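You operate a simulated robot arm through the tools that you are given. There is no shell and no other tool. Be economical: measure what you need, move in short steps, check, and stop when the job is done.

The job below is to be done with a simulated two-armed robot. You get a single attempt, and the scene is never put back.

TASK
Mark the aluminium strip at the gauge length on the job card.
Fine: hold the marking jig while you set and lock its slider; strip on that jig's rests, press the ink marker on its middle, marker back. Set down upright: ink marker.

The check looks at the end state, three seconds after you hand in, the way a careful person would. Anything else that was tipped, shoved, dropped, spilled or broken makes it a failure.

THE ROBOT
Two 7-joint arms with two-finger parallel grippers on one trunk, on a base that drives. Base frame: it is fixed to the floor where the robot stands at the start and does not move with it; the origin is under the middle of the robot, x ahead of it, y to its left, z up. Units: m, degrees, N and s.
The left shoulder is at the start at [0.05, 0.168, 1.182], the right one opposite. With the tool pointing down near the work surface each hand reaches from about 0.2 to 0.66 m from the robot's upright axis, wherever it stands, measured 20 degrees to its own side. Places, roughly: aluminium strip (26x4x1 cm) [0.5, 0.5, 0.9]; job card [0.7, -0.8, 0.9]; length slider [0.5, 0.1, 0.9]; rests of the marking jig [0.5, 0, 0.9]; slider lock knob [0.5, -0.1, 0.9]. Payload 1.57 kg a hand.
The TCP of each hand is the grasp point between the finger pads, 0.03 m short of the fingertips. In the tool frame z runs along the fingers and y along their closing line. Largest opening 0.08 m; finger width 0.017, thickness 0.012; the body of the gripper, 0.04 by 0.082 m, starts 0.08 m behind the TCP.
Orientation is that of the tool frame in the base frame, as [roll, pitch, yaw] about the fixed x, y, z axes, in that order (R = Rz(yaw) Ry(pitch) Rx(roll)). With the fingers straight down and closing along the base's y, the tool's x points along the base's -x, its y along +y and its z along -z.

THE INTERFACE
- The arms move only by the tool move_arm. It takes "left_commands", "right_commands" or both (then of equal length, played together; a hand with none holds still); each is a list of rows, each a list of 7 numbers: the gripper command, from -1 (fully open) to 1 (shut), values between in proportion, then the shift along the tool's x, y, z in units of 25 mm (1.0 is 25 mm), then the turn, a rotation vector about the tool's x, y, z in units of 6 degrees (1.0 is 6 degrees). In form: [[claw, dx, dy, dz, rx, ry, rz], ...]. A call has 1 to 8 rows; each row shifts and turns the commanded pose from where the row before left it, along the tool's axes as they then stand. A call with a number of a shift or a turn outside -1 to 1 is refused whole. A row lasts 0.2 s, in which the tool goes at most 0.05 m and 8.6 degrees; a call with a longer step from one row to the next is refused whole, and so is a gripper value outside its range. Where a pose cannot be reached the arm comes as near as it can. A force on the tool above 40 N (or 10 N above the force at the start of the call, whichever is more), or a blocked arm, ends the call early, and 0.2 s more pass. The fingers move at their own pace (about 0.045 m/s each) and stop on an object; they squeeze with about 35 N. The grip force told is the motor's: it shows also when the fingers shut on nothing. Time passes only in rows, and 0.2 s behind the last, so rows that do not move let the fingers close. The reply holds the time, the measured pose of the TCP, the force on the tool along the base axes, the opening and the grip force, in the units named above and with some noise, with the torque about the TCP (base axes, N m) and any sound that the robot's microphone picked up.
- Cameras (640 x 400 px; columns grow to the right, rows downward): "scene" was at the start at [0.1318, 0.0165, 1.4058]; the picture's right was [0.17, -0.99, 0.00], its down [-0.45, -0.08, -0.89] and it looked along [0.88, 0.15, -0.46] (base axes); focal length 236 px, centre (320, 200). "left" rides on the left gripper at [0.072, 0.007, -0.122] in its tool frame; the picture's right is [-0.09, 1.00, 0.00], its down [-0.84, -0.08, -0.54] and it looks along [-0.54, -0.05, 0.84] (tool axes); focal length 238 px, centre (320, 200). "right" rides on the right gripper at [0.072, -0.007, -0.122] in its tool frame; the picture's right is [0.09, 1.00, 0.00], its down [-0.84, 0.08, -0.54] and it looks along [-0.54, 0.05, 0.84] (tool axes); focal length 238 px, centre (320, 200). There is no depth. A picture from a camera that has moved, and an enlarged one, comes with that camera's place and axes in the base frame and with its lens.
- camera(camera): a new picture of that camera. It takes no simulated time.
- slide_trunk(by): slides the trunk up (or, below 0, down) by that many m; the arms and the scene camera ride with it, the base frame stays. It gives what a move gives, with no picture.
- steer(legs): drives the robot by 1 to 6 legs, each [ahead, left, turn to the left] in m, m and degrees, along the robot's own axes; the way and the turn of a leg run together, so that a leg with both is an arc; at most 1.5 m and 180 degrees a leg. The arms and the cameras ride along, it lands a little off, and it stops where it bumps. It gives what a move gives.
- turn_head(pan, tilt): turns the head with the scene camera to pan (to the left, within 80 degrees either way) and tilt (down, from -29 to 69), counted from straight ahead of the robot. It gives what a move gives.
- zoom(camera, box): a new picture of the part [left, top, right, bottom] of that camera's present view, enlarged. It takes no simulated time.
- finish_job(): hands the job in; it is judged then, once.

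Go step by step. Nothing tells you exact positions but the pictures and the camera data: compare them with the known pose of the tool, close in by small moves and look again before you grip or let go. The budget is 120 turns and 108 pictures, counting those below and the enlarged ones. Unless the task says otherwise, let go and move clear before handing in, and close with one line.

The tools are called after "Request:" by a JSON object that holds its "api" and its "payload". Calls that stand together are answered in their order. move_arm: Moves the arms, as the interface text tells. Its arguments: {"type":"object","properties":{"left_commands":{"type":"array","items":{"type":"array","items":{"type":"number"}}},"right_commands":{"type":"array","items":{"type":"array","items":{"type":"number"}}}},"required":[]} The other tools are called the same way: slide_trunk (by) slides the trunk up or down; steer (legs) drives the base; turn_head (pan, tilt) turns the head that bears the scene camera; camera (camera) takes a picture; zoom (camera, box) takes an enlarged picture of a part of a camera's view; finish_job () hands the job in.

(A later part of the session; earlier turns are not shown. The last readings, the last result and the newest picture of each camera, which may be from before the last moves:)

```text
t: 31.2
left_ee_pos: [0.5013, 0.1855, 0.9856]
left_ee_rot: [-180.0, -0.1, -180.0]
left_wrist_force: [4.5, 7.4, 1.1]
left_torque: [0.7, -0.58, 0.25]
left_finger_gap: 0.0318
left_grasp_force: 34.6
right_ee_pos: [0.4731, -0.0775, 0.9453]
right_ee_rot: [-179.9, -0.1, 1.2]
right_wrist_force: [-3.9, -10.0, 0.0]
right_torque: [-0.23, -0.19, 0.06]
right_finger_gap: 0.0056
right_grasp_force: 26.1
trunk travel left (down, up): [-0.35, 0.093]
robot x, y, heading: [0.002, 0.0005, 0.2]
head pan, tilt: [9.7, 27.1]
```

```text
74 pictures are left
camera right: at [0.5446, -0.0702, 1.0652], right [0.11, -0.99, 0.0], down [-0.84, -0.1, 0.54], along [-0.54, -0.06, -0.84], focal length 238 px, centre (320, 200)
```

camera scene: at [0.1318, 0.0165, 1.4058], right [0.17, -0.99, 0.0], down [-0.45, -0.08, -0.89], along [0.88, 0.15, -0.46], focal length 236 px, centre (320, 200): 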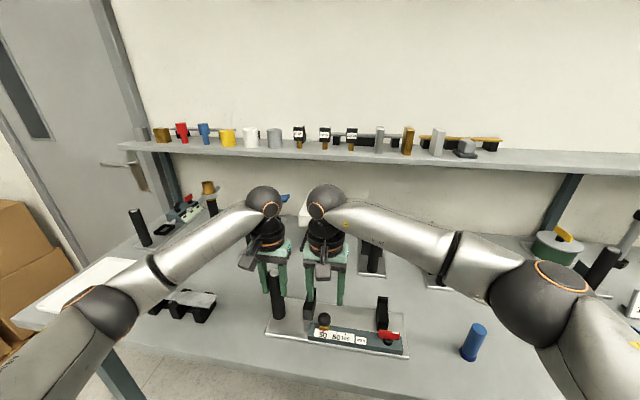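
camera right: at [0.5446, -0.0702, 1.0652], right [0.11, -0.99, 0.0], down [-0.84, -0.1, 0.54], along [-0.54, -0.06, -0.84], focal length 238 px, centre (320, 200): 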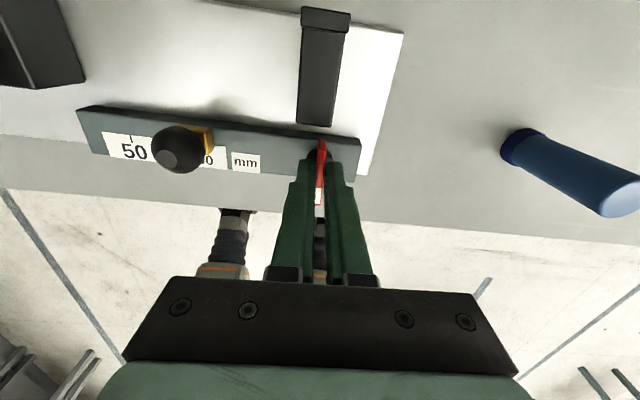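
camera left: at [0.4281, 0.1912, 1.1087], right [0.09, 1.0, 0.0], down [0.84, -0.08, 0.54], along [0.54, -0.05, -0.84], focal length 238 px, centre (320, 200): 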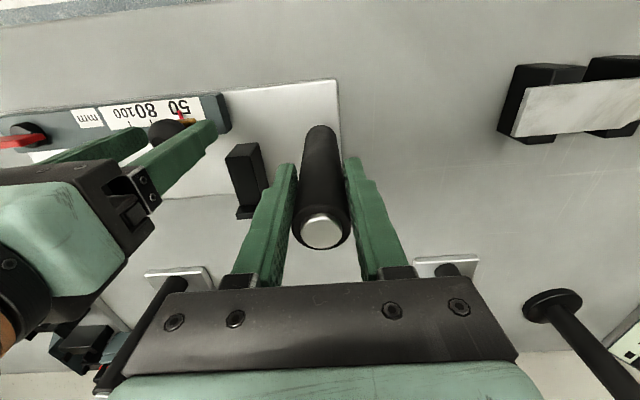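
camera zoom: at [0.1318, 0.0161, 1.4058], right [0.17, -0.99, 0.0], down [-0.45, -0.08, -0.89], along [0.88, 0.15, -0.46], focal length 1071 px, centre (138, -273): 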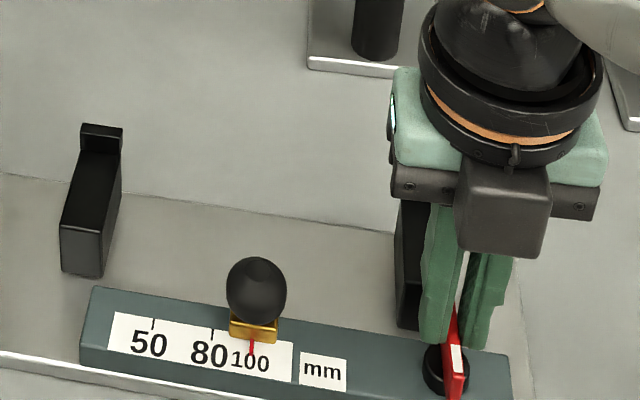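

Turned about 89° with no hard stop yet. I try a few degrees more to feel for one.

Request:
{"api": "move_arm", "payload": {"right_commands": [[1, 0, 0.04, 0, 0, 0, 0.7], [1, 0, 0, 0, 0, 0, 0.7], [1, 0, 0, 0, 0, 0, 0], [1, 0, 0, 0, 0, 0, 0]]}}

Request:
{"api": "camera", "payload": {"camera": "right"}}

Request:
{"api": "zoom", "payload": {"camera": "scene", "box": [290, 260, 430, 348]}}

```text
t: 32.2
left_ee_pos: [0.501, 0.1854, 0.9874]
left_ee_rot: [-180.0, -0.1, 180.0]
left_wrist_force: [2.8, 5.1, 3.3]
left_torque: [0.69, -0.24, 0.13]
left_finger_gap: 0.0315
left_grasp_force: 34.8
right_ee_pos: [0.4739, -0.0778, 0.9438]
right_ee_rot: [-179.9, 0.0, -7.0]
right_wrist_force: [-1.3, -2.7, -0.2]
right_torque: [-0.19, -0.18, 0.45]
right_finger_gap: 0.0068
right_grasp_force: 26.4
trunk travel left (down, up): [-0.35, 0.093]
robot x, y, heading: [0.0004, -0.0005, -0.1]
head pan, tilt: [9.7, 27.1]
```

```text
73 pictures are left
camera right: at [0.5452, -0.0812, 1.0652], right [-0.03, -1.0, 0.0], down [-0.84, 0.02, 0.54], along [-0.54, 0.02, -0.84], focal length 238 px, centre (320, 200)
```

right: 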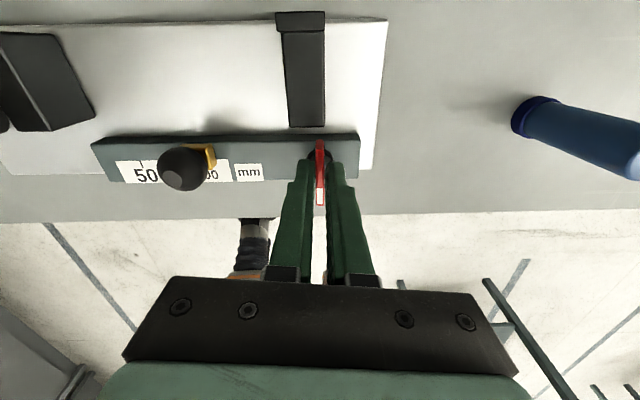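

```text
4.55 times, centred on (360, 304) of scene
camera zoom: at [0.1319, 0.0167, 1.4058], right [0.17, -0.99, 0.0], down [-0.45, -0.08, -0.89], along [0.88, 0.15, -0.46], focal length 1071 px, centre (138, -273)
```

zoom: 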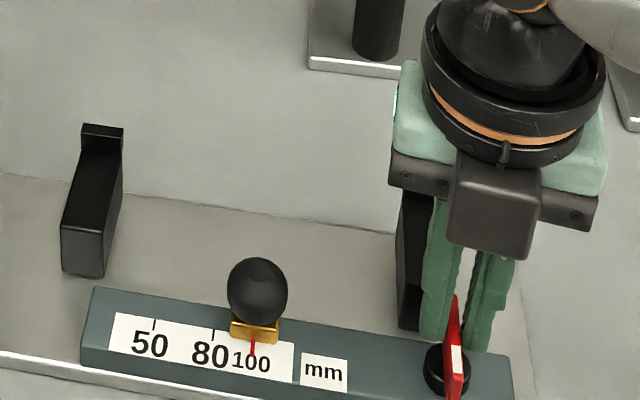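

Torque rose to 0.45 N m against a stop at 90°: the lock is home. I release, rise, and check the slider reading.

Request:
{"api": "move_arm", "payload": {"right_commands": [[1, 0, 0, 0, 0, 0, -0.9], [0, 0, 0, 0, 0, 0, 0], [0, 0, 0, 0, 0, 0, 0], [0, 0, 0, -0.8, 0, 0, 0], [0, 0, 0, -0.8, 0, 0, 0], [0, 0, 0, -0.8, 0, 0, 0], [0, 0, 0, -0.8, 0, 0, 0], [0, 0, 0, -0.8, 0, 0, 0]]}}

Request:
{"api": "zoom", "payload": {"camera": "scene", "box": [290, 280, 430, 368]}}

Request:
{"api": "zoom", "payload": {"camera": "right", "box": [120, 80, 440, 280]}}

Request:
{"api": "zoom", "payload": {"camera": "left", "box": [0, 60, 240, 210]}}

```text
t: 34.0
left_ee_pos: [0.4998, 0.1844, 0.9863]
left_ee_rot: [-179.9, -0.1, 180.0]
left_wrist_force: [-0.7, -2.5, 0.0]
left_torque: [0.48, 0.08, -0.02]
left_finger_gap: 0.0316
left_grasp_force: 35.3
right_ee_pos: [0.4721, -0.0789, 1.0442]
right_ee_rot: [-180.0, 0.0, -1.8]
right_wrist_force: [-0.5, 0.6, -0.5]
right_torque: [-0.01, 0.0, 0.02]
right_finger_gap: 0.04
right_grasp_force: 0.0
trunk travel left (down, up): [-0.35, 0.093]
robot x, y, heading: [-0.0014, 0.0024, 0.0]
head pan, tilt: [9.7, 27.1]
```

```text
4.55 times, centred on (360, 324) of scene
camera zoom: at [0.1317, 0.0161, 1.4058], right [0.17, -0.99, 0.0], down [-0.45, -0.08, -0.89], along [0.88, 0.15, -0.46], focal length 1071 px, centre (138, -364)
```

zoom: 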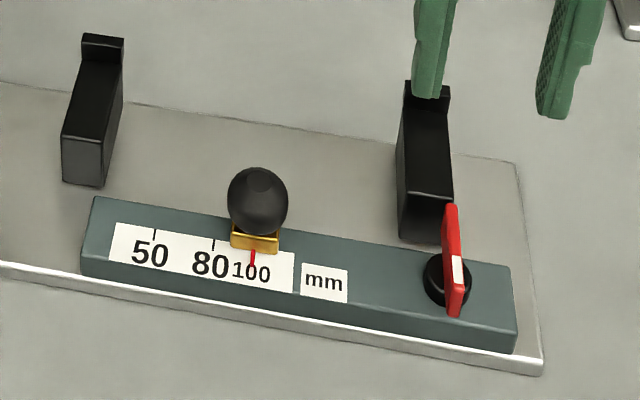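

```text
2.00 times, centred on (280, 180) of right
camera zoom: at [0.5444, -0.076, 1.1664], right [0.06, -1.0, 0.0], down [-0.84, -0.05, 0.54], along [-0.54, -0.03, -0.84], focal length 477 px, centre (400, 240)
```

zoom: 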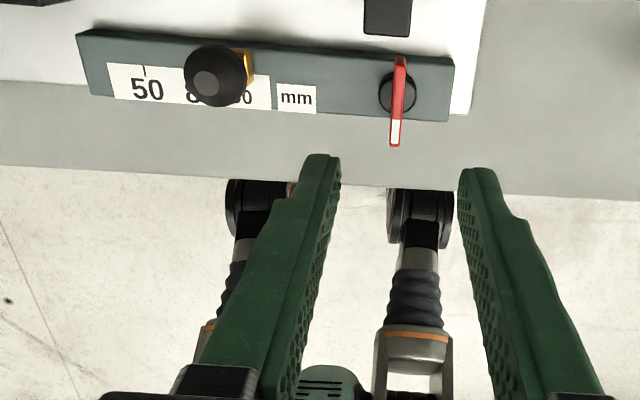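

```text
2.67 times, centred on (120, 135) of left
camera zoom: at [0.428, 0.1907, 1.1087], right [0.09, 1.0, 0.0], down [0.84, -0.08, 0.54], along [0.54, -0.05, -0.84], focal length 636 px, centre (853, 373)
```

zoom: 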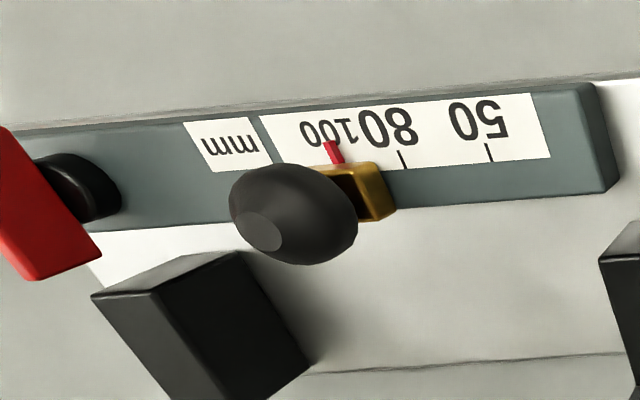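

Lock closed and pointer still on 100. Now I release the handle and lift the left hand straight up.

Request:
{"api": "move_arm", "payload": {"left_commands": [[-0.5, 0, 0, 0, 0, 0, 0], [-0.5, 0, 0, 0, 0, 0, 0], [-0.5, 0, 0, 0, 0, 0, 0], [-0.5, 0, 0, -1, 0, 0, 0], [-0.5, 0, 0, -1, 0, 0, 0], [-0.5, 0, 0, -1, 0, 0, 0], [-0.5, 0, 0, -1, 0, 0, 0], [-0.5, 0, 0, -1, 0, 0, 0]], "right_commands": [[0, 0, 0, -1, 0, 0, 0], [0, 0, 0, -1, 0, 0, 0], [0, 0, 0, -1, 0, 0, -1], [0, 0, 0, 0, 0, 0, -1], [0, 0, 0, 0, 0, 0, -1], [0, 0, 0, 0, 0, 0, -1], [0, 0, 0, 0, 0, 0, -1], [0, 0, 0, 0, 0, 0, -1]]}}

Request:
{"api": "camera", "payload": {"camera": "left"}}

```text
t: 35.8
left_ee_pos: [0.5004, 0.1839, 1.1101]
left_ee_rot: [-179.9, -0.2, -180.0]
left_wrist_force: [-0.6, 0.6, 0.0]
left_torque: [0.02, -0.05, -0.03]
left_finger_gap: 0.0603
left_grasp_force: 0.1
right_ee_pos: [0.4736, -0.0781, 1.1189]
right_ee_rot: [180.0, 0.0, 34.5]
right_wrist_force: [-0.4, -1.2, -0.3]
right_torque: [-0.01, 0.0, 0.0]
right_finger_gap: 0.0398
right_grasp_force: 0.1
trunk travel left (down, up): [-0.35, 0.093]
robot x, y, heading: [-0.0, -0.0001, 0.3]
head pan, tilt: [9.7, 27.1]
```

```text
68 pictures are left
camera left: at [0.4278, 0.1907, 1.2326], right [0.09, 1.0, 0.0], down [0.84, -0.08, 0.54], along [0.54, -0.05, -0.84], focal length 238 px, centre (320, 200)
```

left: 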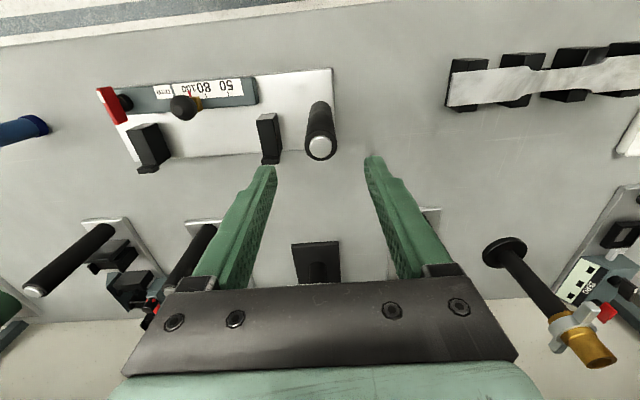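

The jig is free and undisturbed; the strip is a dog-bone specimen on a stand at left. I turn the left wrist 90° and unwind the right one.

Request:
{"api": "move_arm", "payload": {"left_commands": [[-1, 0, 0, 0, 0, 0, -1], [-1, 0, 0, 0, 0, 0, -1], [-1, 0, 0, 0, 0, 0, -1], [-1, 0, 0, 0, 0, 0, -1], [-1, 0, 0, 0, 0, 0, -1], [-1, 0, 0, 0, 0, 0, -1], [-1, 0, 0, 0, 0, 0, -1], [-1, 0, 0, 0, 0, 0, -1]], "right_commands": [[0, 0, 0, 0, 0, 0, -1], [0, 0, 0, 0, 0, 0, -1], [0, 0, 0, 0, 0, 0, -1], [0, 0, 0, 0, 0, 0, -1], [0, 0, 0, 0, 0, 0, -1], [0, 0, 0, 0, 0, 0, -1], [0, 0, 0, 0, 0, 0, -1], [0, 0, 0, 0, 0, 0, -1]]}}

Request:
{"api": "move_arm", "payload": {"left_commands": [[-1, 0, 0, 0, 0, 0, -1], [-1, 0, 0, 0, 0, 0, -1], [-1, 0, 0, 0, 0, 0, -1], [-1, 0, 0, 0, 0, 0, -1], [-1, 0, 0, 0, 0, 0, -1], [-1, 0, 0, 0, 0, 0, -1], [-1, 0, 0, 0, 0, 0, -1], [-1, 0, 0, 0, 0, 0, 0]], "right_commands": [[0, 0, 0, 0, 0, 0, -1], [0, 0, 0, 0, 0, 0, -1], [0, 0, 0, 0, 0, 0, -1], [0, 0, 0, 0, 0, 0, -1], [0, 0, 0, 0, 0, 0, -1], [0, 0, 0, 0, 0, 0, -1], [0, 0, 0, 0, 0, 0, -1], [0, 0, 0, 0, 0, 0, -1]]}}

Request:
{"api": "move_arm", "payload": {"right_commands": [[0, 0, 0, 0, 0, 0, -1], [0, 0, 0, 0, 0, 0, -1], [0, 0, 0, 0, 0, 0, -1], [0, 0, 0, 0, 0, 0, -1], [0, 0, 0, 0, 0, 0, -1], [0, 0, 0, 0, 0, 0, -1], [0, 0, 0, 0, 0, 0, -1], [0, 0, 0, 0, 0, 0, -1]]}}

Request:
{"api": "move_arm", "payload": {"right_commands": [[-1, 1, -1, -0.5, 0, 0, 0], [-1, 1, -1, -0.5, 0, 0, 0], [-1, 1, -1, -0.5, 0, 0, 0], [-1, 1, -1, -0.5, 0, 0, 0], [-1, 0, -1, 0, 0, 0, 0]]}}

Request:
{"api": "steer", "payload": {"legs": [[0, 0.25, 0]]}}

```text
t: 37.6
left_ee_pos: [0.5029, 0.1849, 1.112]
left_ee_rot: [-180.0, -0.1, -131.7]
left_wrist_force: [-0.8, -0.3, 0.0]
left_torque: [-0.01, -0.01, 0.0]
left_finger_gap: 0.0798
left_grasp_force: 0.0
right_ee_pos: [0.4713, -0.0778, 1.1195]
right_ee_rot: [180.0, 0.0, 82.5]
right_wrist_force: [-0.2, -0.2, -0.6]
right_torque: [0.0, -0.02, 0.0]
right_finger_gap: 0.0399
right_grasp_force: 0.1
trunk travel left (down, up): [-0.35, 0.093]
robot x, y, heading: [0.0025, -0.0016, 0.1]
head pan, tilt: [9.7, 27.1]
```

```text
t: 39.4
left_ee_pos: [0.5038, 0.1848, 1.1121]
left_ee_rot: [179.9, -0.1, -90.0]
left_wrist_force: [-0.4, -0.6, -0.3]
left_torque: [0.02, 0.0, 0.04]
left_finger_gap: 0.0801
left_grasp_force: 0.0
right_ee_pos: [0.4731, -0.0788, 1.1206]
right_ee_rot: [-179.9, 0.0, 130.4]
right_wrist_force: [-0.1, 0.0, 1.2]
right_torque: [0.04, 0.01, -0.01]
right_finger_gap: 0.0402
right_grasp_force: 0.0
trunk travel left (down, up): [-0.35, 0.093]
robot x, y, heading: [-0.0023, 0.0003, -0.0]
head pan, tilt: [9.7, 27.1]
```

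```text
t: 41.2
left_ee_pos: [0.504, 0.1841, 1.112]
left_ee_rot: [179.9, 0.0, -90.0]
left_wrist_force: [0.4, -0.4, -0.1]
left_torque: [0.02, 0.01, -0.02]
left_finger_gap: 0.0799
left_grasp_force: 0.1
right_ee_pos: [0.4732, -0.0797, 1.1193]
right_ee_rot: [179.9, 0.0, 178.5]
right_wrist_force: [-0.8, 0.0, 0.6]
right_torque: [0.01, 0.01, 0.0]
right_finger_gap: 0.0401
right_grasp_force: 0.0
trunk travel left (down, up): [-0.35, 0.093]
robot x, y, heading: [-0.0019, 0.0003, 0.1]
head pan, tilt: [9.7, 27.1]
```

```text
t: 42.4
left_ee_pos: [0.5035, 0.1845, 1.1127]
left_ee_rot: [180.0, -0.1, -90.0]
left_wrist_force: [-0.6, -0.9, 0.5]
left_torque: [0.01, 0.0, -0.03]
left_finger_gap: 0.0801
left_grasp_force: 0.0
right_ee_pos: [0.3694, -0.2001, 1.1701]
right_ee_rot: [180.0, 0.0, 178.5]
right_wrist_force: [-0.5, 0.1, 0.7]
right_torque: [-0.01, 0.02, -0.03]
right_finger_gap: 0.08
right_grasp_force: 0.0
trunk travel left (down, up): [-0.35, 0.093]
robot x, y, heading: [-0.0009, 0.0029, -0.2]
head pan, tilt: [9.7, 27.1]
```

```text
t: 44.2
left_ee_pos: [0.503, 0.4276, 1.112]
left_ee_rot: [179.9, -0.2, -89.9]
left_wrist_force: [-0.9, 0.1, 0.1]
left_torque: [0.01, 0.0, -0.03]
left_finger_gap: 0.0799
left_grasp_force: 0.0
right_ee_pos: [0.3682, 0.0433, 1.17]
right_ee_rot: [179.9, -0.1, 178.4]
right_wrist_force: [-0.7, 0.1, 0.7]
right_torque: [0.0, 0.0, 0.01]
right_finger_gap: 0.08
right_grasp_force: 0.1
trunk travel left (down, up): [-0.35, 0.093]
robot x, y, heading: [-0.0007, 0.2458, 0.2]
head pan, tilt: [9.7, 27.1]
```

Request:
{"api": "camera", "payload": {"camera": "left"}}

Request:
{"api": "camera", "payload": {"camera": "scene"}}

```text
67 pictures are left
camera left: at [0.4962, 0.3556, 1.2343], right [-1.0, 0.09, 0.0], down [0.08, 0.84, 0.54], along [0.05, 0.54, -0.84], focal length 238 px, centre (320, 200)
```

left: 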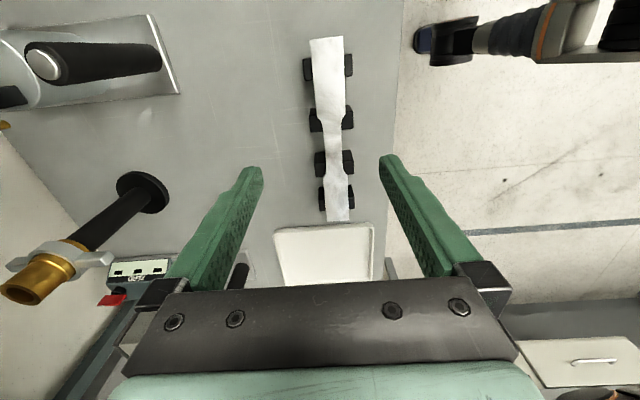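

```text
66 pictures are left
camera scene: at [0.1317, 0.2595, 1.4058], right [0.17, -0.99, 0.0], down [-0.45, -0.08, -0.89], along [0.88, 0.15, -0.46], focal length 236 px, centre (320, 200)
```

scene: 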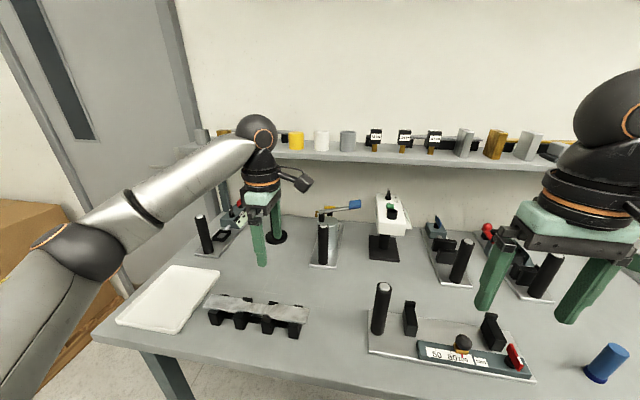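

The strip runs y 0.348–0.606 at x ≈ 0.489, middle at y ≈ 0.477, on four blocks. I zoom to find a clear gap between the middle blocks.

Request:
{"api": "zoom", "payload": {"camera": "left", "box": [200, 20, 480, 240]}}

Request:
{"api": "zoom", "payload": {"camera": "scene", "box": [190, 280, 320, 350]}}

Request:
{"api": "zoom", "payload": {"camera": "scene", "box": [360, 270, 540, 390]}}

```text
1.82 times, centred on (340, 130) of left
camera zoom: at [0.4962, 0.3556, 1.2343], right [-1.0, 0.09, 0.0], down [0.08, 0.84, 0.54], along [0.05, 0.54, -0.84], focal length 433 px, centre (284, 327)
```

zoom: 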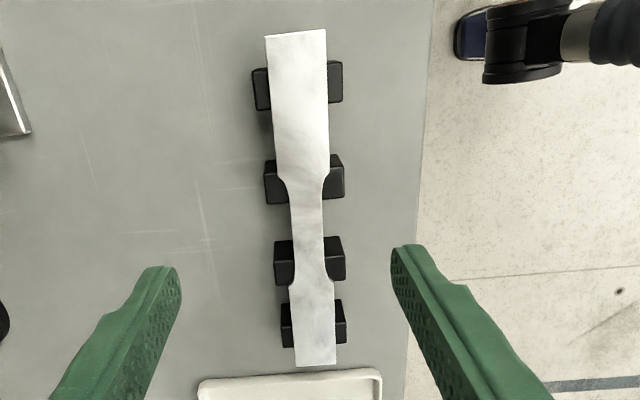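

```text
4.92 times, centred on (255, 315) of scene
camera zoom: at [0.1317, 0.2595, 1.4058], right [0.17, -0.99, 0.0], down [-0.45, -0.08, -0.89], along [0.88, 0.15, -0.46], focal length 1160 px, centre (640, -366)
```

zoom: 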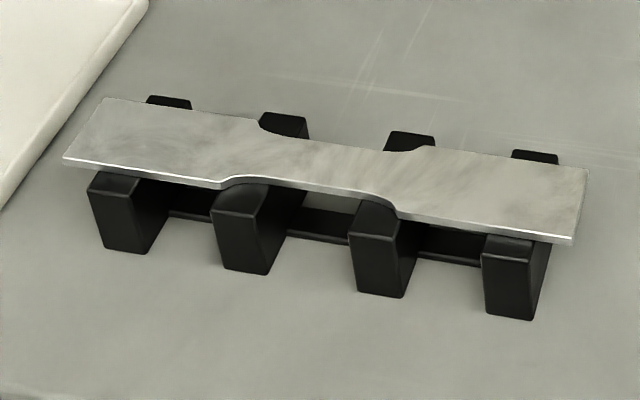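

```text
3.33 times, centred on (450, 330) of scene
camera zoom: at [0.1317, 0.2595, 1.4058], right [0.17, -0.99, 0.0], down [-0.45, -0.08, -0.89], along [0.88, 0.15, -0.46], focal length 785 px, centre (-113, -233)
```

zoom: 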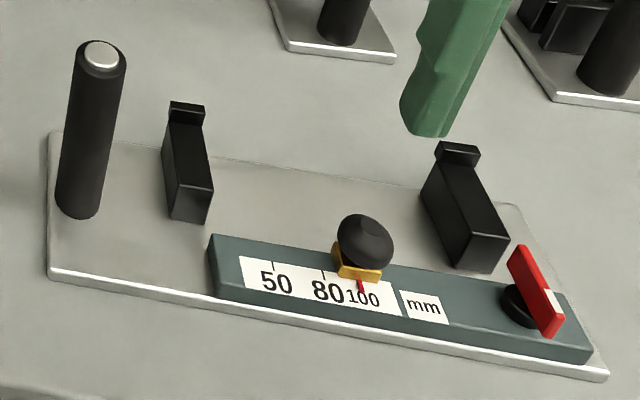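

Gap between the middle blocks is about y 0.458–0.506, so the strip's middle at y 0.478 is free to grip. Left hand goes above it.

Request:
{"api": "move_arm", "payload": {"left_commands": [[-1, -0.337, 0.093, 0.95, 0, 0, 0], [-1, -0.337, 0.093, 0.95, 0, 0, 0], [-1, -0.337, 0.093, 0.95, 0, 0, 0], [-1, -0.337, 0.093, 0.95, 0, 0, 0], [-1, -0.337, 0.093, 0.95, 0, 0, 0], [-1, -0.337, 0.093, 0.95, 0, 0, 0], [-1, 0, 0, 0, 0, 0, 0]]}}

Request:
{"api": "camera", "payload": {"camera": "left"}}

Request:
{"api": "zoom", "payload": {"camera": "scene", "box": [180, 220, 340, 360]}}

```text
t: 45.8
left_ee_pos: [0.49, 0.4777, 0.969]
left_ee_rot: [180.0, -0.1, -90.1]
left_wrist_force: [-0.2, 0.5, 0.3]
left_torque: [0.0, -0.01, 0.02]
left_finger_gap: 0.0801
left_grasp_force: 0.0
right_ee_pos: [0.3704, 0.0428, 1.1708]
right_ee_rot: [-179.9, 0.1, 178.5]
right_wrist_force: [-0.4, 0.5, 0.1]
right_torque: [0.03, 0.01, -0.04]
right_finger_gap: 0.08
right_grasp_force: 0.0
trunk travel left (down, up): [-0.35, 0.093]
robot x, y, heading: [-0.0001, 0.2399, 0.1]
head pan, tilt: [9.7, 27.1]
```

```text
62 pictures are left
camera left: at [0.4822, 0.4062, 1.0909], right [-1.0, 0.09, 0.0], down [0.08, 0.84, 0.54], along [0.05, 0.54, -0.84], focal length 238 px, centre (320, 200)
```

left: 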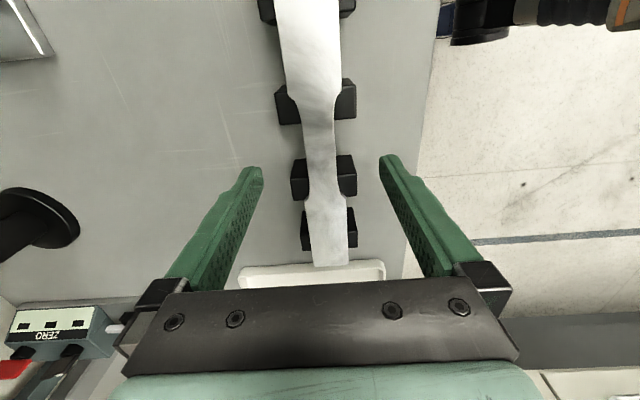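

```text
2.86 times, centred on (260, 290) of scene
camera zoom: at [0.1317, 0.2587, 1.4058], right [0.17, -0.99, 0.0], down [-0.45, -0.08, -0.89], along [0.88, 0.15, -0.46], focal length 673 px, centre (491, -57)
```

zoom: 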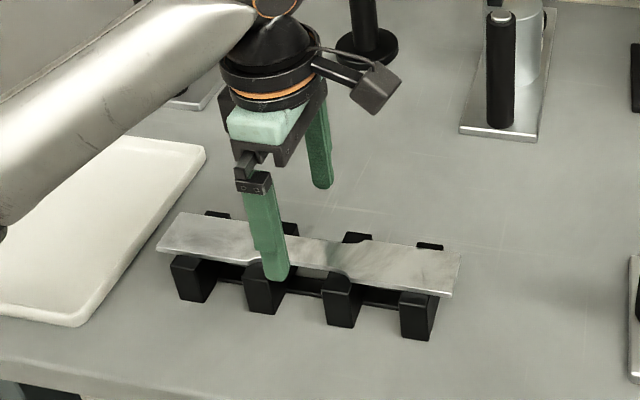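

Aligned over the neck. I lower to z ≈ 0.918 and close.

Request:
{"api": "move_arm", "payload": {"left_commands": [[-1, 0, 0.06, 0.7, 0, 0, 0], [-1, 0, 0, 0.7, 0, 0, 0], [-1, 0, 0, 0.64, 0, 0, 0], [-1, 0, 0, 0, 0, 0, 0]]}}

Request:
{"api": "zoom", "payload": {"camera": "left", "box": [200, 80, 440, 280]}}

Request:
{"api": "zoom", "payload": {"camera": "scene", "box": [200, 260, 320, 350]}}

```text
t: 46.8
left_ee_pos: [0.4862, 0.4769, 0.9173]
left_ee_rot: [-180.0, -0.1, -90.0]
left_wrist_force: [0.3, -0.2, 0.2]
left_torque: [-0.01, 0.02, 0.02]
left_finger_gap: 0.0801
left_grasp_force: 0.2
right_ee_pos: [0.3691, 0.0424, 1.1712]
right_ee_rot: [180.0, 0.0, 178.3]
right_wrist_force: [-0.2, -0.6, 0.1]
right_torque: [0.0, 0.02, -0.01]
right_finger_gap: 0.08
right_grasp_force: 0.2
trunk travel left (down, up): [-0.35, 0.093]
robot x, y, heading: [0.0022, 0.2421, 0.1]
head pan, tilt: [9.7, 27.1]
```

```text
2.00 times, centred on (320, 180) of left
camera zoom: at [0.4801, 0.4043, 1.0408], right [-1.0, 0.09, 0.0], down [0.08, 0.84, 0.54], along [0.05, 0.54, -0.84], focal length 477 px, centre (320, 240)
```

zoom: 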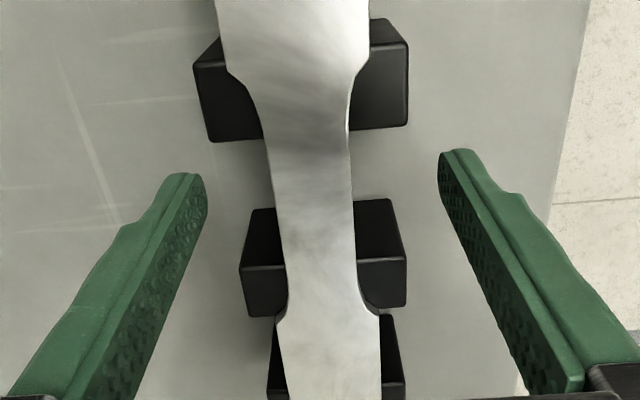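

```text
4.44 times, centred on (260, 305) of scene
camera zoom: at [0.1317, 0.2587, 1.4058], right [0.17, -0.99, 0.0], down [-0.45, -0.08, -0.89], along [0.88, 0.15, -0.46], focal length 1047 px, centre (587, -267)
```

zoom: 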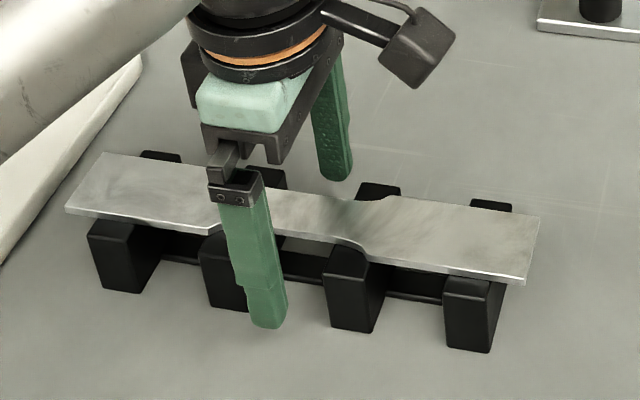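

Fingers sit cleanly in the gap around the neck. Closing, then a small lift.

Request:
{"api": "move_arm", "payload": {"left_commands": [[1, 0, -0.07, 0, 0, 0, 0], [1, 0, 0, 0, 0, 0, 0], [1, 0, 0, 0, 0, 0, 0], [1, 0, 0, 0, 0, 0, 0], [1, 0, 0, 0, 0, 0, 0]]}}

Request:
{"api": "move_arm", "payload": {"left_commands": [[1, 0, 0, -0.8, 0, 0, 0], [1, 0, 0, -0.8, 0, 0, 0], [1, 0, 0, -0.8, 0, 0, 0], [1, 0, 0, -0.8, 0, 0, 0], [1, 0, 0, -0.8, 0, 0, 0], [1, 0, 0, -0.8, 0, 0, 0], [1, 0, 0, 0, 0, 0, 0]]}}

Request:
{"api": "camera", "payload": {"camera": "left"}}

Request:
{"api": "zoom", "payload": {"camera": "scene", "box": [160, 200, 360, 350]}}

```text
t: 48.0
left_ee_pos: [0.4892, 0.4761, 0.9193]
left_ee_rot: [179.9, -0.1, -89.9]
left_wrist_force: [-0.3, -0.8, 0.5]
left_torque: [-0.01, 0.04, -0.01]
left_finger_gap: 0.0235
left_grasp_force: 28.7
right_ee_pos: [0.3702, 0.043, 1.1704]
right_ee_rot: [-180.0, 0.0, 178.4]
right_wrist_force: [0.1, 0.4, 1.2]
right_torque: [0.01, 0.01, -0.01]
right_finger_gap: 0.0802
right_grasp_force: 0.1
trunk travel left (down, up): [-0.35, 0.093]
robot x, y, heading: [0.0002, 0.2415, -0.1]
head pan, tilt: [9.7, 27.1]
```

```text
t: 49.6
left_ee_pos: [0.4913, 0.4781, 1.0382]
left_ee_rot: [179.9, 0.0, -89.8]
left_wrist_force: [-0.4, -1.0, -1.2]
left_torque: [0.01, 0.01, -0.01]
left_finger_gap: 0.023
left_grasp_force: 34.8
right_ee_pos: [0.3694, 0.042, 1.1695]
right_ee_rot: [180.0, 0.0, 178.4]
right_wrist_force: [1.2, 0.7, 0.4]
right_torque: [-0.03, 0.0, -0.01]
right_finger_gap: 0.08
right_grasp_force: 0.1
trunk travel left (down, up): [-0.35, 0.093]
robot x, y, heading: [0.0001, 0.2427, 0.3]
head pan, tilt: [9.7, 27.1]
```

```text
58 pictures are left
camera left: at [0.4834, 0.4055, 1.161], right [-1.0, 0.09, 0.0], down [0.08, 0.84, 0.54], along [0.05, 0.54, -0.84], focal length 238 px, centre (320, 200)
```

left: 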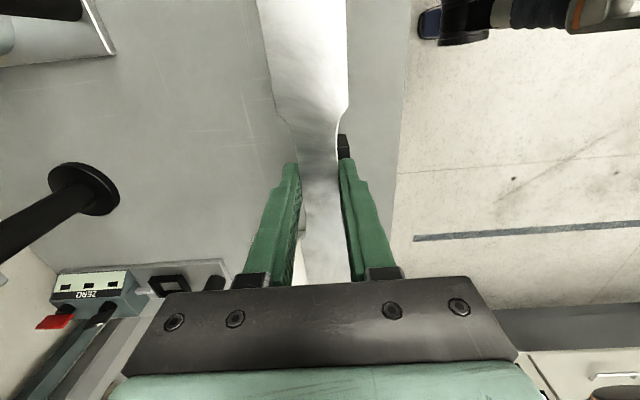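

```text
2.67 times, centred on (260, 275) of scene
camera zoom: at [0.1319, 0.2589, 1.4057], right [0.17, -0.99, 0.0], down [-0.45, -0.08, -0.89], along [0.88, 0.15, -0.46], focal length 628 px, centre (480, 0)
```

zoom: 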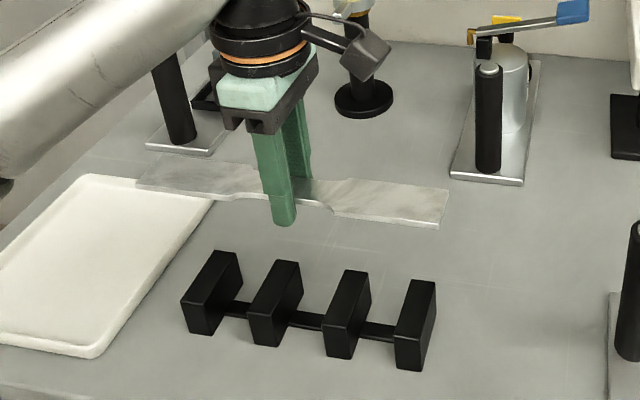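

Strip is held level. I raise it above handle height and drive back right.

Request:
{"api": "move_arm", "payload": {"left_commands": [[1, 0, 0, -0.9, 0, 0, 0], [1, 0, 0, -0.9, 0, 0, 0], [1, 0, 0, -0.9, 0, 0, 0], [1, 0, 0, -0.9, 0, 0, 0], [1, 0, 0, 0, 0, 0, 0]]}}

Request:
{"api": "steer", "payload": {"legs": [[0, -0.24, 0]]}}

Request:
{"api": "camera", "payload": {"camera": "scene"}}

```text
t: 50.8
left_ee_pos: [0.4917, 0.4792, 1.1274]
left_ee_rot: [179.9, -0.1, -89.9]
left_wrist_force: [-0.1, -0.1, -1.6]
left_torque: [-0.03, 0.0, 0.01]
left_finger_gap: 0.0233
left_grasp_force: 34.9
right_ee_pos: [0.3715, 0.0432, 1.1694]
right_ee_rot: [-180.0, 0.0, 178.4]
right_wrist_force: [0.7, 0.5, -0.4]
right_torque: [-0.02, 0.01, 0.0]
right_finger_gap: 0.0801
right_grasp_force: 0.1
trunk travel left (down, up): [-0.35, 0.093]
robot x, y, heading: [-0.0015, 0.2381, 0.1]
head pan, tilt: [9.7, 27.1]
```

```text
t: 52.6
left_ee_pos: [0.4914, 0.2335, 1.1276]
left_ee_rot: [179.9, 0.0, -89.7]
left_wrist_force: [0.0, 0.1, -0.3]
left_torque: [-0.01, -0.02, 0.02]
left_finger_gap: 0.0233
left_grasp_force: 35.3
right_ee_pos: [0.3719, -0.2029, 1.1704]
right_ee_rot: [179.9, 0.1, 178.7]
right_wrist_force: [0.0, -0.5, 0.3]
right_torque: [0.03, -0.05, 0.04]
right_finger_gap: 0.08
right_grasp_force: 0.0
trunk travel left (down, up): [-0.35, 0.093]
robot x, y, heading: [0.0009, -0.006, 0.4]
head pan, tilt: [9.7, 27.1]
```

```text
56 pictures are left
camera scene: at [0.1326, 0.0119, 1.4058], right [0.17, -0.98, 0.0], down [-0.45, -0.08, -0.89], along [0.88, 0.15, -0.46], focal length 236 px, centre (320, 200)
```

scene: 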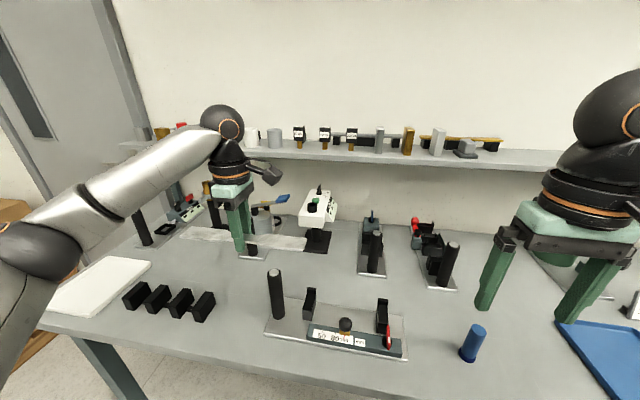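

Clear path. Now I carry the strip over the jig rests, staying high.

Request:
{"api": "move_arm", "payload": {"left_commands": [[1, 0.95, -0.21, 0, 0, 0, 0], [1, 0.95, -0.21, 0, 0, 0, 0], [1, 0.95, -0.21, 0, 0, 0, 0], [1, 0.95, -0.21, 0, 0, 0, 0], [1, 0.95, -0.21, 0, 0, 0, 0], [1, 0.95, -0.21, 0, 0, 0, 0], [1, 0.95, -0.21, 0, 0, 0, 0], [1, 0.95, -0.21, 0, 0, 0, 0]]}}

Request:
{"api": "move_arm", "payload": {"left_commands": [[1, 0.57, -0.2, 0, 0, 0, 0], [1, 0.57, -0.1, 0, 0, 0, 0], [1, 0, 0, 0, 0, 0, 0]]}}

Request:
{"api": "camera", "payload": {"camera": "left"}}

Request:
{"api": "camera", "payload": {"camera": "scene"}}

Request:
{"api": "camera", "payload": {"camera": "right"}}

```text
t: 54.4
left_ee_pos: [0.5333, 0.0425, 1.1273]
left_ee_rot: [179.9, -0.2, -89.6]
left_wrist_force: [-0.9, -1.0, -2.1]
left_torque: [0.02, -0.03, 0.01]
left_finger_gap: 0.0233
left_grasp_force: 34.8
right_ee_pos: [0.3707, -0.2039, 1.1698]
right_ee_rot: [179.8, 0.0, 178.8]
right_wrist_force: [-0.2, -0.1, -0.6]
right_torque: [0.0, -0.01, -0.02]
right_finger_gap: 0.0801
right_grasp_force: 0.2
trunk travel left (down, up): [-0.35, 0.093]
robot x, y, heading: [0.0005, -0.0033, 0.1]
head pan, tilt: [9.7, 27.1]
```

```text
t: 55.2
left_ee_pos: [0.5398, 0.0136, 1.1281]
left_ee_rot: [180.0, -0.1, -89.6]
left_wrist_force: [0.8, -0.1, -0.8]
left_torque: [0.0, -0.03, 0.0]
left_finger_gap: 0.0231
left_grasp_force: 34.9
right_ee_pos: [0.3723, -0.202, 1.1705]
right_ee_rot: [-179.9, 0.0, 178.8]
right_wrist_force: [-0.2, 0.6, 0.9]
right_torque: [-0.02, -0.03, 0.02]
right_finger_gap: 0.08
right_grasp_force: 0.0
trunk travel left (down, up): [-0.35, 0.093]
robot x, y, heading: [0.0003, -0.0052, 0.5]
head pan, tilt: [9.7, 27.1]
```

```text
55 pictures are left
camera left: at [0.5328, -0.0577, 1.2505], right [-1.0, 0.09, 0.0], down [0.07, 0.84, 0.54], along [0.05, 0.54, -0.84], focal length 238 px, centre (320, 200)
```

left: 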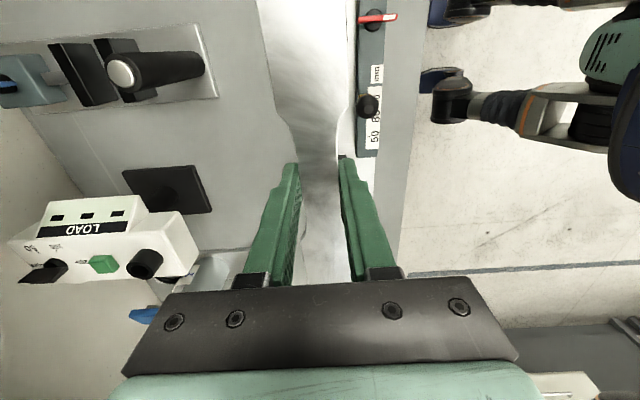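

```text
54 pictures are left
camera scene: at [0.1327, 0.0126, 1.4057], right [0.17, -0.98, 0.0], down [-0.45, -0.08, -0.89], along [0.88, 0.15, -0.46], focal length 236 px, centre (320, 200)
```

scene: 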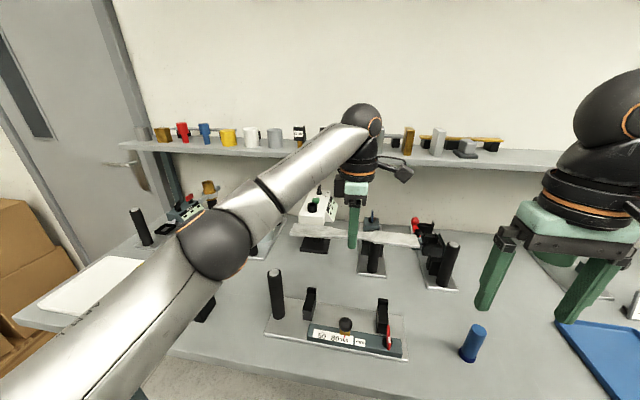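

```text
53 pictures are left
camera right: at [0.2997, -0.2085, 1.2912], right [-0.07, 1.0, 0.0], down [0.84, 0.06, 0.54], along [0.54, 0.04, -0.84], focal length 238 px, centre (320, 200)
```

right: 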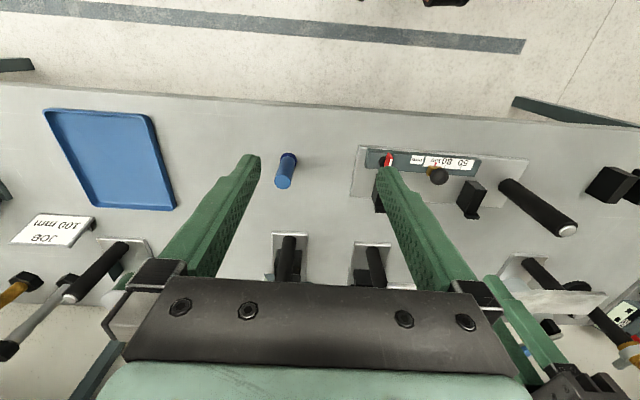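

The strip hangs over the jig. I zoom to fix the rest positions from two views.

Request:
{"api": "zoom", "payload": {"camera": "scene", "box": [260, 250, 420, 370]}}

Request:
{"api": "zoom", "payload": {"camera": "right", "box": [350, 130, 550, 240]}}

```text
3.33 times, centred on (340, 310) of scene
camera zoom: at [0.1327, 0.0126, 1.4057], right [0.17, -0.98, 0.0], down [-0.45, -0.08, -0.89], along [0.88, 0.15, -0.46], focal length 785 px, centre (253, -167)
```

zoom: 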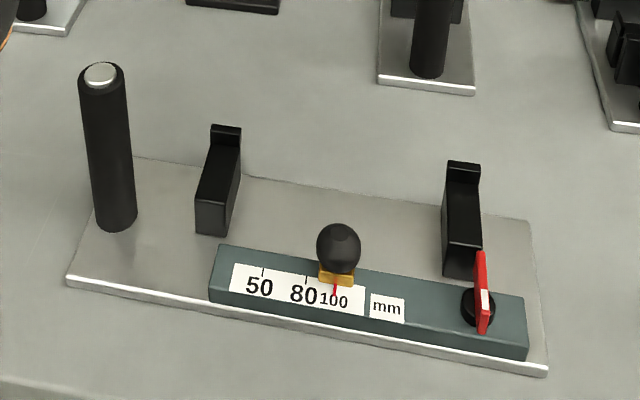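

```text
3.20 times, centred on (450, 185) of right
camera zoom: at [0.2997, -0.2085, 1.2912], right [-0.07, 1.0, 0.0], down [0.84, 0.06, 0.54], along [0.54, 0.04, -0.84], focal length 763 px, centre (-96, 248)
```

zoom: 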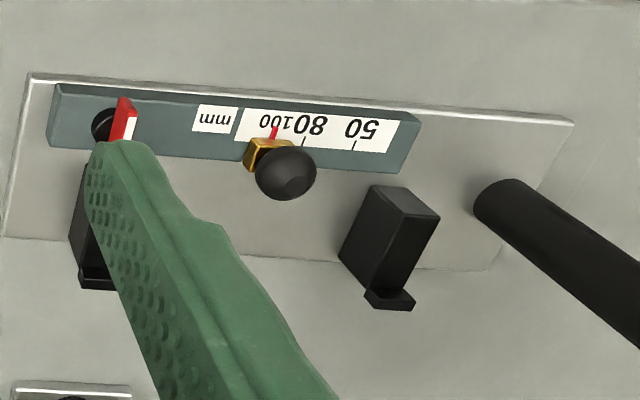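

Rests are at y ≈ 0.110 and -0.070 (centre 0.020), with seats x ≈ 0.508–0.565 at z ≈ 0.90. I shift slightly and descend most of the way.

Request:
{"api": "move_arm", "payload": {"left_commands": [[1, -0.13, 0.05, 0.9, 0, 0, 0], [1, -0.13, 0.04, 0.9, 0, 0, 0], [1, 0, 0, 0.9, 0, 0, 0], [1, 0, 0, 0.9, 0, 0, 0], [1, 0, 0, 0.9, 0, 0, 0], [1, 0, 0, 0.9, 0, 0, 0], [1, 0, 0, 0.9, 0, 0, 0], [1, 0, 0, 0, 0, 0, 0]]}}

Request:
{"api": "zoom", "payload": {"camera": "scene", "box": [240, 230, 420, 370]}}

Request:
{"api": "zoom", "payload": {"camera": "right", "box": [340, 100, 600, 270]}}

Request:
{"api": "camera", "payload": {"camera": "left"}}

```text
t: 57.0
left_ee_pos: [0.5376, 0.0209, 0.9682]
left_ee_rot: [179.8, -0.1, -89.6]
left_wrist_force: [-0.3, 0.0, -2.1]
left_torque: [-0.02, 0.01, -0.02]
left_finger_gap: 0.0231
left_grasp_force: 35.2
right_ee_pos: [0.3722, -0.2029, 1.17]
right_ee_rot: [180.0, 0.0, 178.8]
right_wrist_force: [0.0, 0.2, 0.0]
right_torque: [-0.04, -0.01, 0.0]
right_finger_gap: 0.0799
right_grasp_force: 0.0
trunk travel left (down, up): [-0.35, 0.093]
robot x, y, heading: [-0.0019, -0.0026, 0.2]
head pan, tilt: [9.7, 27.1]
```

```text
2.86 times, centred on (330, 300) of scene
camera zoom: at [0.1326, 0.0125, 1.4058], right [0.17, -0.98, 0.0], down [-0.45, -0.08, -0.89], along [0.88, 0.15, -0.46], focal length 673 px, centre (291, -86)
```

zoom: 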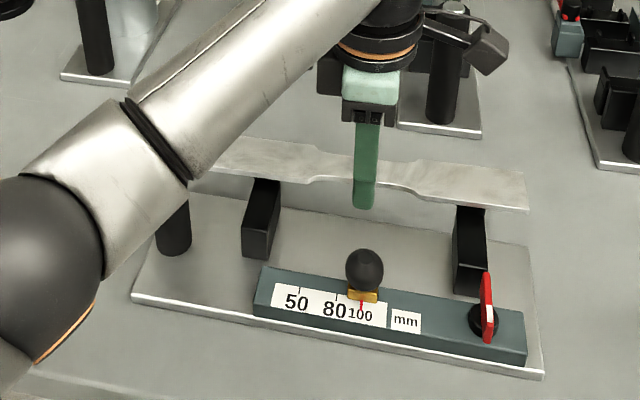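

```text
2.35 times, centred on (470, 185) of right
camera zoom: at [0.2996, -0.2086, 1.2913], right [-0.07, 1.0, 0.0], down [0.84, 0.06, 0.54], along [0.54, 0.04, -0.84], focal length 561 px, centre (-33, 235)
```

zoom: 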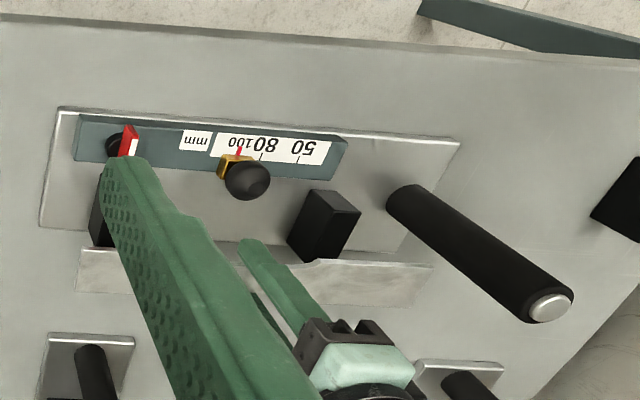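

```text
48 pictures are left
camera left: at [0.5312, -0.0516, 1.091], right [-1.0, 0.09, 0.0], down [0.07, 0.84, 0.54], along [0.05, 0.54, -0.84], focal length 238 px, centre (320, 200)
```

left: 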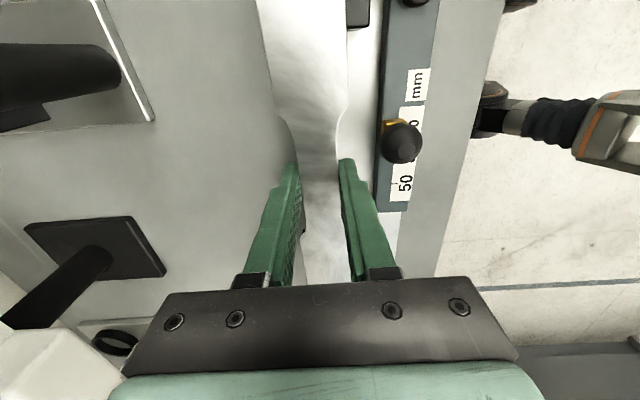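

Well lined up between handle and tabs. I descend to z ≈ 0.93 and look again.

Request:
{"api": "move_arm", "payload": {"left_commands": [[1, 0, 0, 0.5, 0, 0, 0], [1, 0, 0, 0.5, 0, 0, 0], [1, 0, 0, 0.5, 0, 0, 0], [1, 0, 0, 0, 0, 0, 0]]}}

Request:
{"api": "zoom", "payload": {"camera": "scene", "box": [290, 250, 420, 350]}}

Request:
{"api": "zoom", "payload": {"camera": "right", "box": [340, 130, 540, 240]}}

```text
t: 58.0
left_ee_pos: [0.5393, 0.0209, 0.9377]
left_ee_rot: [-179.6, -0.3, -89.8]
left_wrist_force: [-0.8, 1.1, 18.6]
left_torque: [0.27, -0.26, 0.06]
left_finger_gap: 0.0232
left_grasp_force: 34.7
right_ee_pos: [0.3707, -0.2019, 1.1707]
right_ee_rot: [179.9, 0.1, 178.8]
right_wrist_force: [0.9, -0.1, 0.8]
right_torque: [0.02, 0.02, 0.0]
right_finger_gap: 0.0799
right_grasp_force: 0.0
trunk travel left (down, up): [-0.35, 0.093]
robot x, y, heading: [-0.0036, -0.0019, 0.4]
head pan, tilt: [9.7, 27.1]
```

```text
4.00 times, centred on (355, 300) of scene
camera zoom: at [0.1304, 0.0125, 1.4063], right [0.17, -0.98, 0.0], down [-0.45, -0.08, -0.89], along [0.88, 0.15, -0.45], focal length 942 px, centre (180, -200)
```

zoom: 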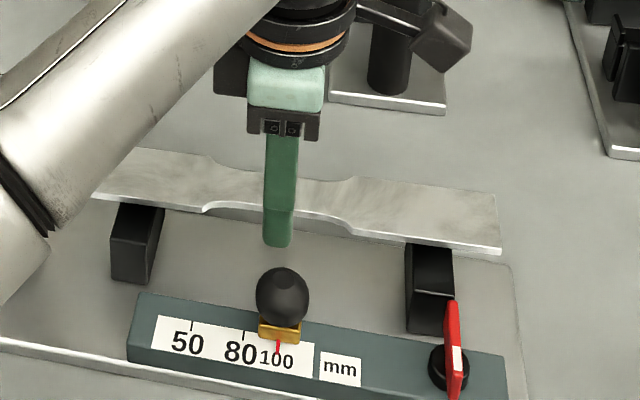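

```text
3.20 times, centred on (440, 185) of right
camera zoom: at [0.2976, -0.2086, 1.2922], right [-0.07, 1.0, 0.0], down [0.84, 0.06, 0.54], along [0.54, 0.04, -0.84], focal length 763 px, centre (-64, 248)
```

zoom: 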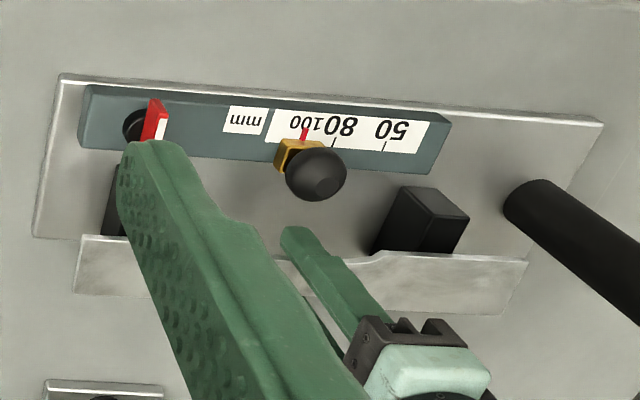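

The strip touches at z 0.938, about 15 mm too high: its back edge is on the rear tabs. I lift, shift 11 mm toward the robot and lower again.

Request:
{"api": "move_arm", "payload": {"left_commands": [[1, 0, 0, -0.8, 0, 0, 0], [1, 0, 0.22, 0, 0, 0, 0], [1, 0, 0.22, 0, 0, 0, 0], [1, 0, 0, 0, 0, 0, 0]]}}

Request:
{"api": "move_arm", "payload": {"left_commands": [[1, 0, 0, 0.4, 0, 0, 0], [1, 0, 0, 0.4, 0, 0, 0], [1, 0, 0, 0.2, 0, 0, 0], [1, 0, 0, 0, 0, 0, 0]]}}

Request:
{"api": "zoom", "payload": {"camera": "scene", "box": [290, 250, 420, 350]}}

```text
t: 59.0
left_ee_pos: [0.5276, 0.0202, 0.952]
left_ee_rot: [179.9, -0.1, -89.5]
left_wrist_force: [0.2, 0.3, -0.8]
left_torque: [0.01, 0.02, 0.0]
left_finger_gap: 0.0233
left_grasp_force: 34.5
right_ee_pos: [0.3717, -0.202, 1.1691]
right_ee_rot: [-180.0, 0.0, 178.7]
right_wrist_force: [-0.5, -0.4, 0.4]
right_torque: [-0.03, -0.04, 0.02]
right_finger_gap: 0.0801
right_grasp_force: 0.1
trunk travel left (down, up): [-0.35, 0.093]
robot x, y, heading: [0.0007, -0.0063, 0.2]
head pan, tilt: [9.7, 27.1]
```

```text
t: 60.0
left_ee_pos: [0.5277, 0.0225, 0.9275]
left_ee_rot: [180.0, -0.1, -89.6]
left_wrist_force: [0.0, -0.5, -1.6]
left_torque: [-0.02, 0.0, -0.03]
left_finger_gap: 0.0232
left_grasp_force: 34.2
right_ee_pos: [0.3714, -0.2032, 1.1701]
right_ee_rot: [180.0, 0.0, 178.6]
right_wrist_force: [0.4, 0.3, 1.1]
right_torque: [-0.01, -0.01, 0.0]
right_finger_gap: 0.0802
right_grasp_force: 0.1
trunk travel left (down, up): [-0.35, 0.093]
robot x, y, heading: [-0.0007, -0.0044, 0.0]
head pan, tilt: [9.7, 27.1]
```

```text
4.00 times, centred on (355, 300) of scene
camera zoom: at [0.1326, 0.0125, 1.4058], right [0.17, -0.98, 0.0], down [-0.45, -0.08, -0.89], along [0.88, 0.15, -0.46], focal length 942 px, centre (180, -200)
```

zoom: 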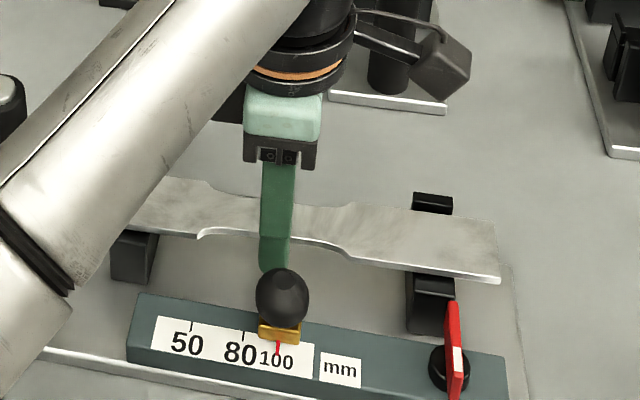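

Now it is below the tab tops and in front of them. Lowering gently to contact.

Request:
{"api": "move_arm", "payload": {"left_commands": [[1, 0, 0, 0.12, 0, 0, 0], [1, 0, 0, 0.12, 0, 0, 0], [1, 0, 0, 0.12, 0, 0, 0], [1, 0, 0, 0, 0, 0, 0]]}}

Request:
{"api": "zoom", "payload": {"camera": "scene", "box": [290, 250, 420, 350]}}

```text
t: 61.0
left_ee_pos: [0.528, 0.0222, 0.9227]
left_ee_rot: [-179.5, -0.2, -89.7]
left_wrist_force: [-3.8, 3.0, 31.0]
left_torque: [0.11, 0.06, 0.04]
left_finger_gap: 0.0234
left_grasp_force: 34.9
right_ee_pos: [0.3695, -0.2013, 1.172]
right_ee_rot: [-179.9, 0.2, 178.6]
right_wrist_force: [-1.6, 0.5, -0.1]
right_torque: [0.0, 0.01, 0.01]
right_finger_gap: 0.08
right_grasp_force: 0.1
trunk travel left (down, up): [-0.35, 0.093]
robot x, y, heading: [0.0012, -0.0067, 0.5]
head pan, tilt: [9.7, 27.1]
```

```text
4.00 times, centred on (355, 300) of scene
camera zoom: at [0.1291, 0.0127, 1.4066], right [0.17, -0.98, 0.0], down [-0.45, -0.08, -0.89], along [0.88, 0.15, -0.45], focal length 942 px, centre (180, -200)
```

zoom: 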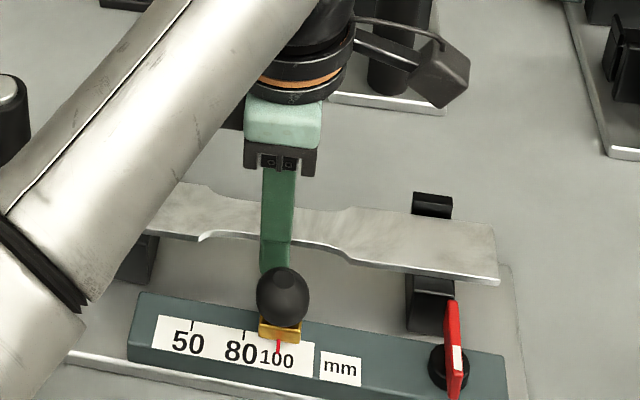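

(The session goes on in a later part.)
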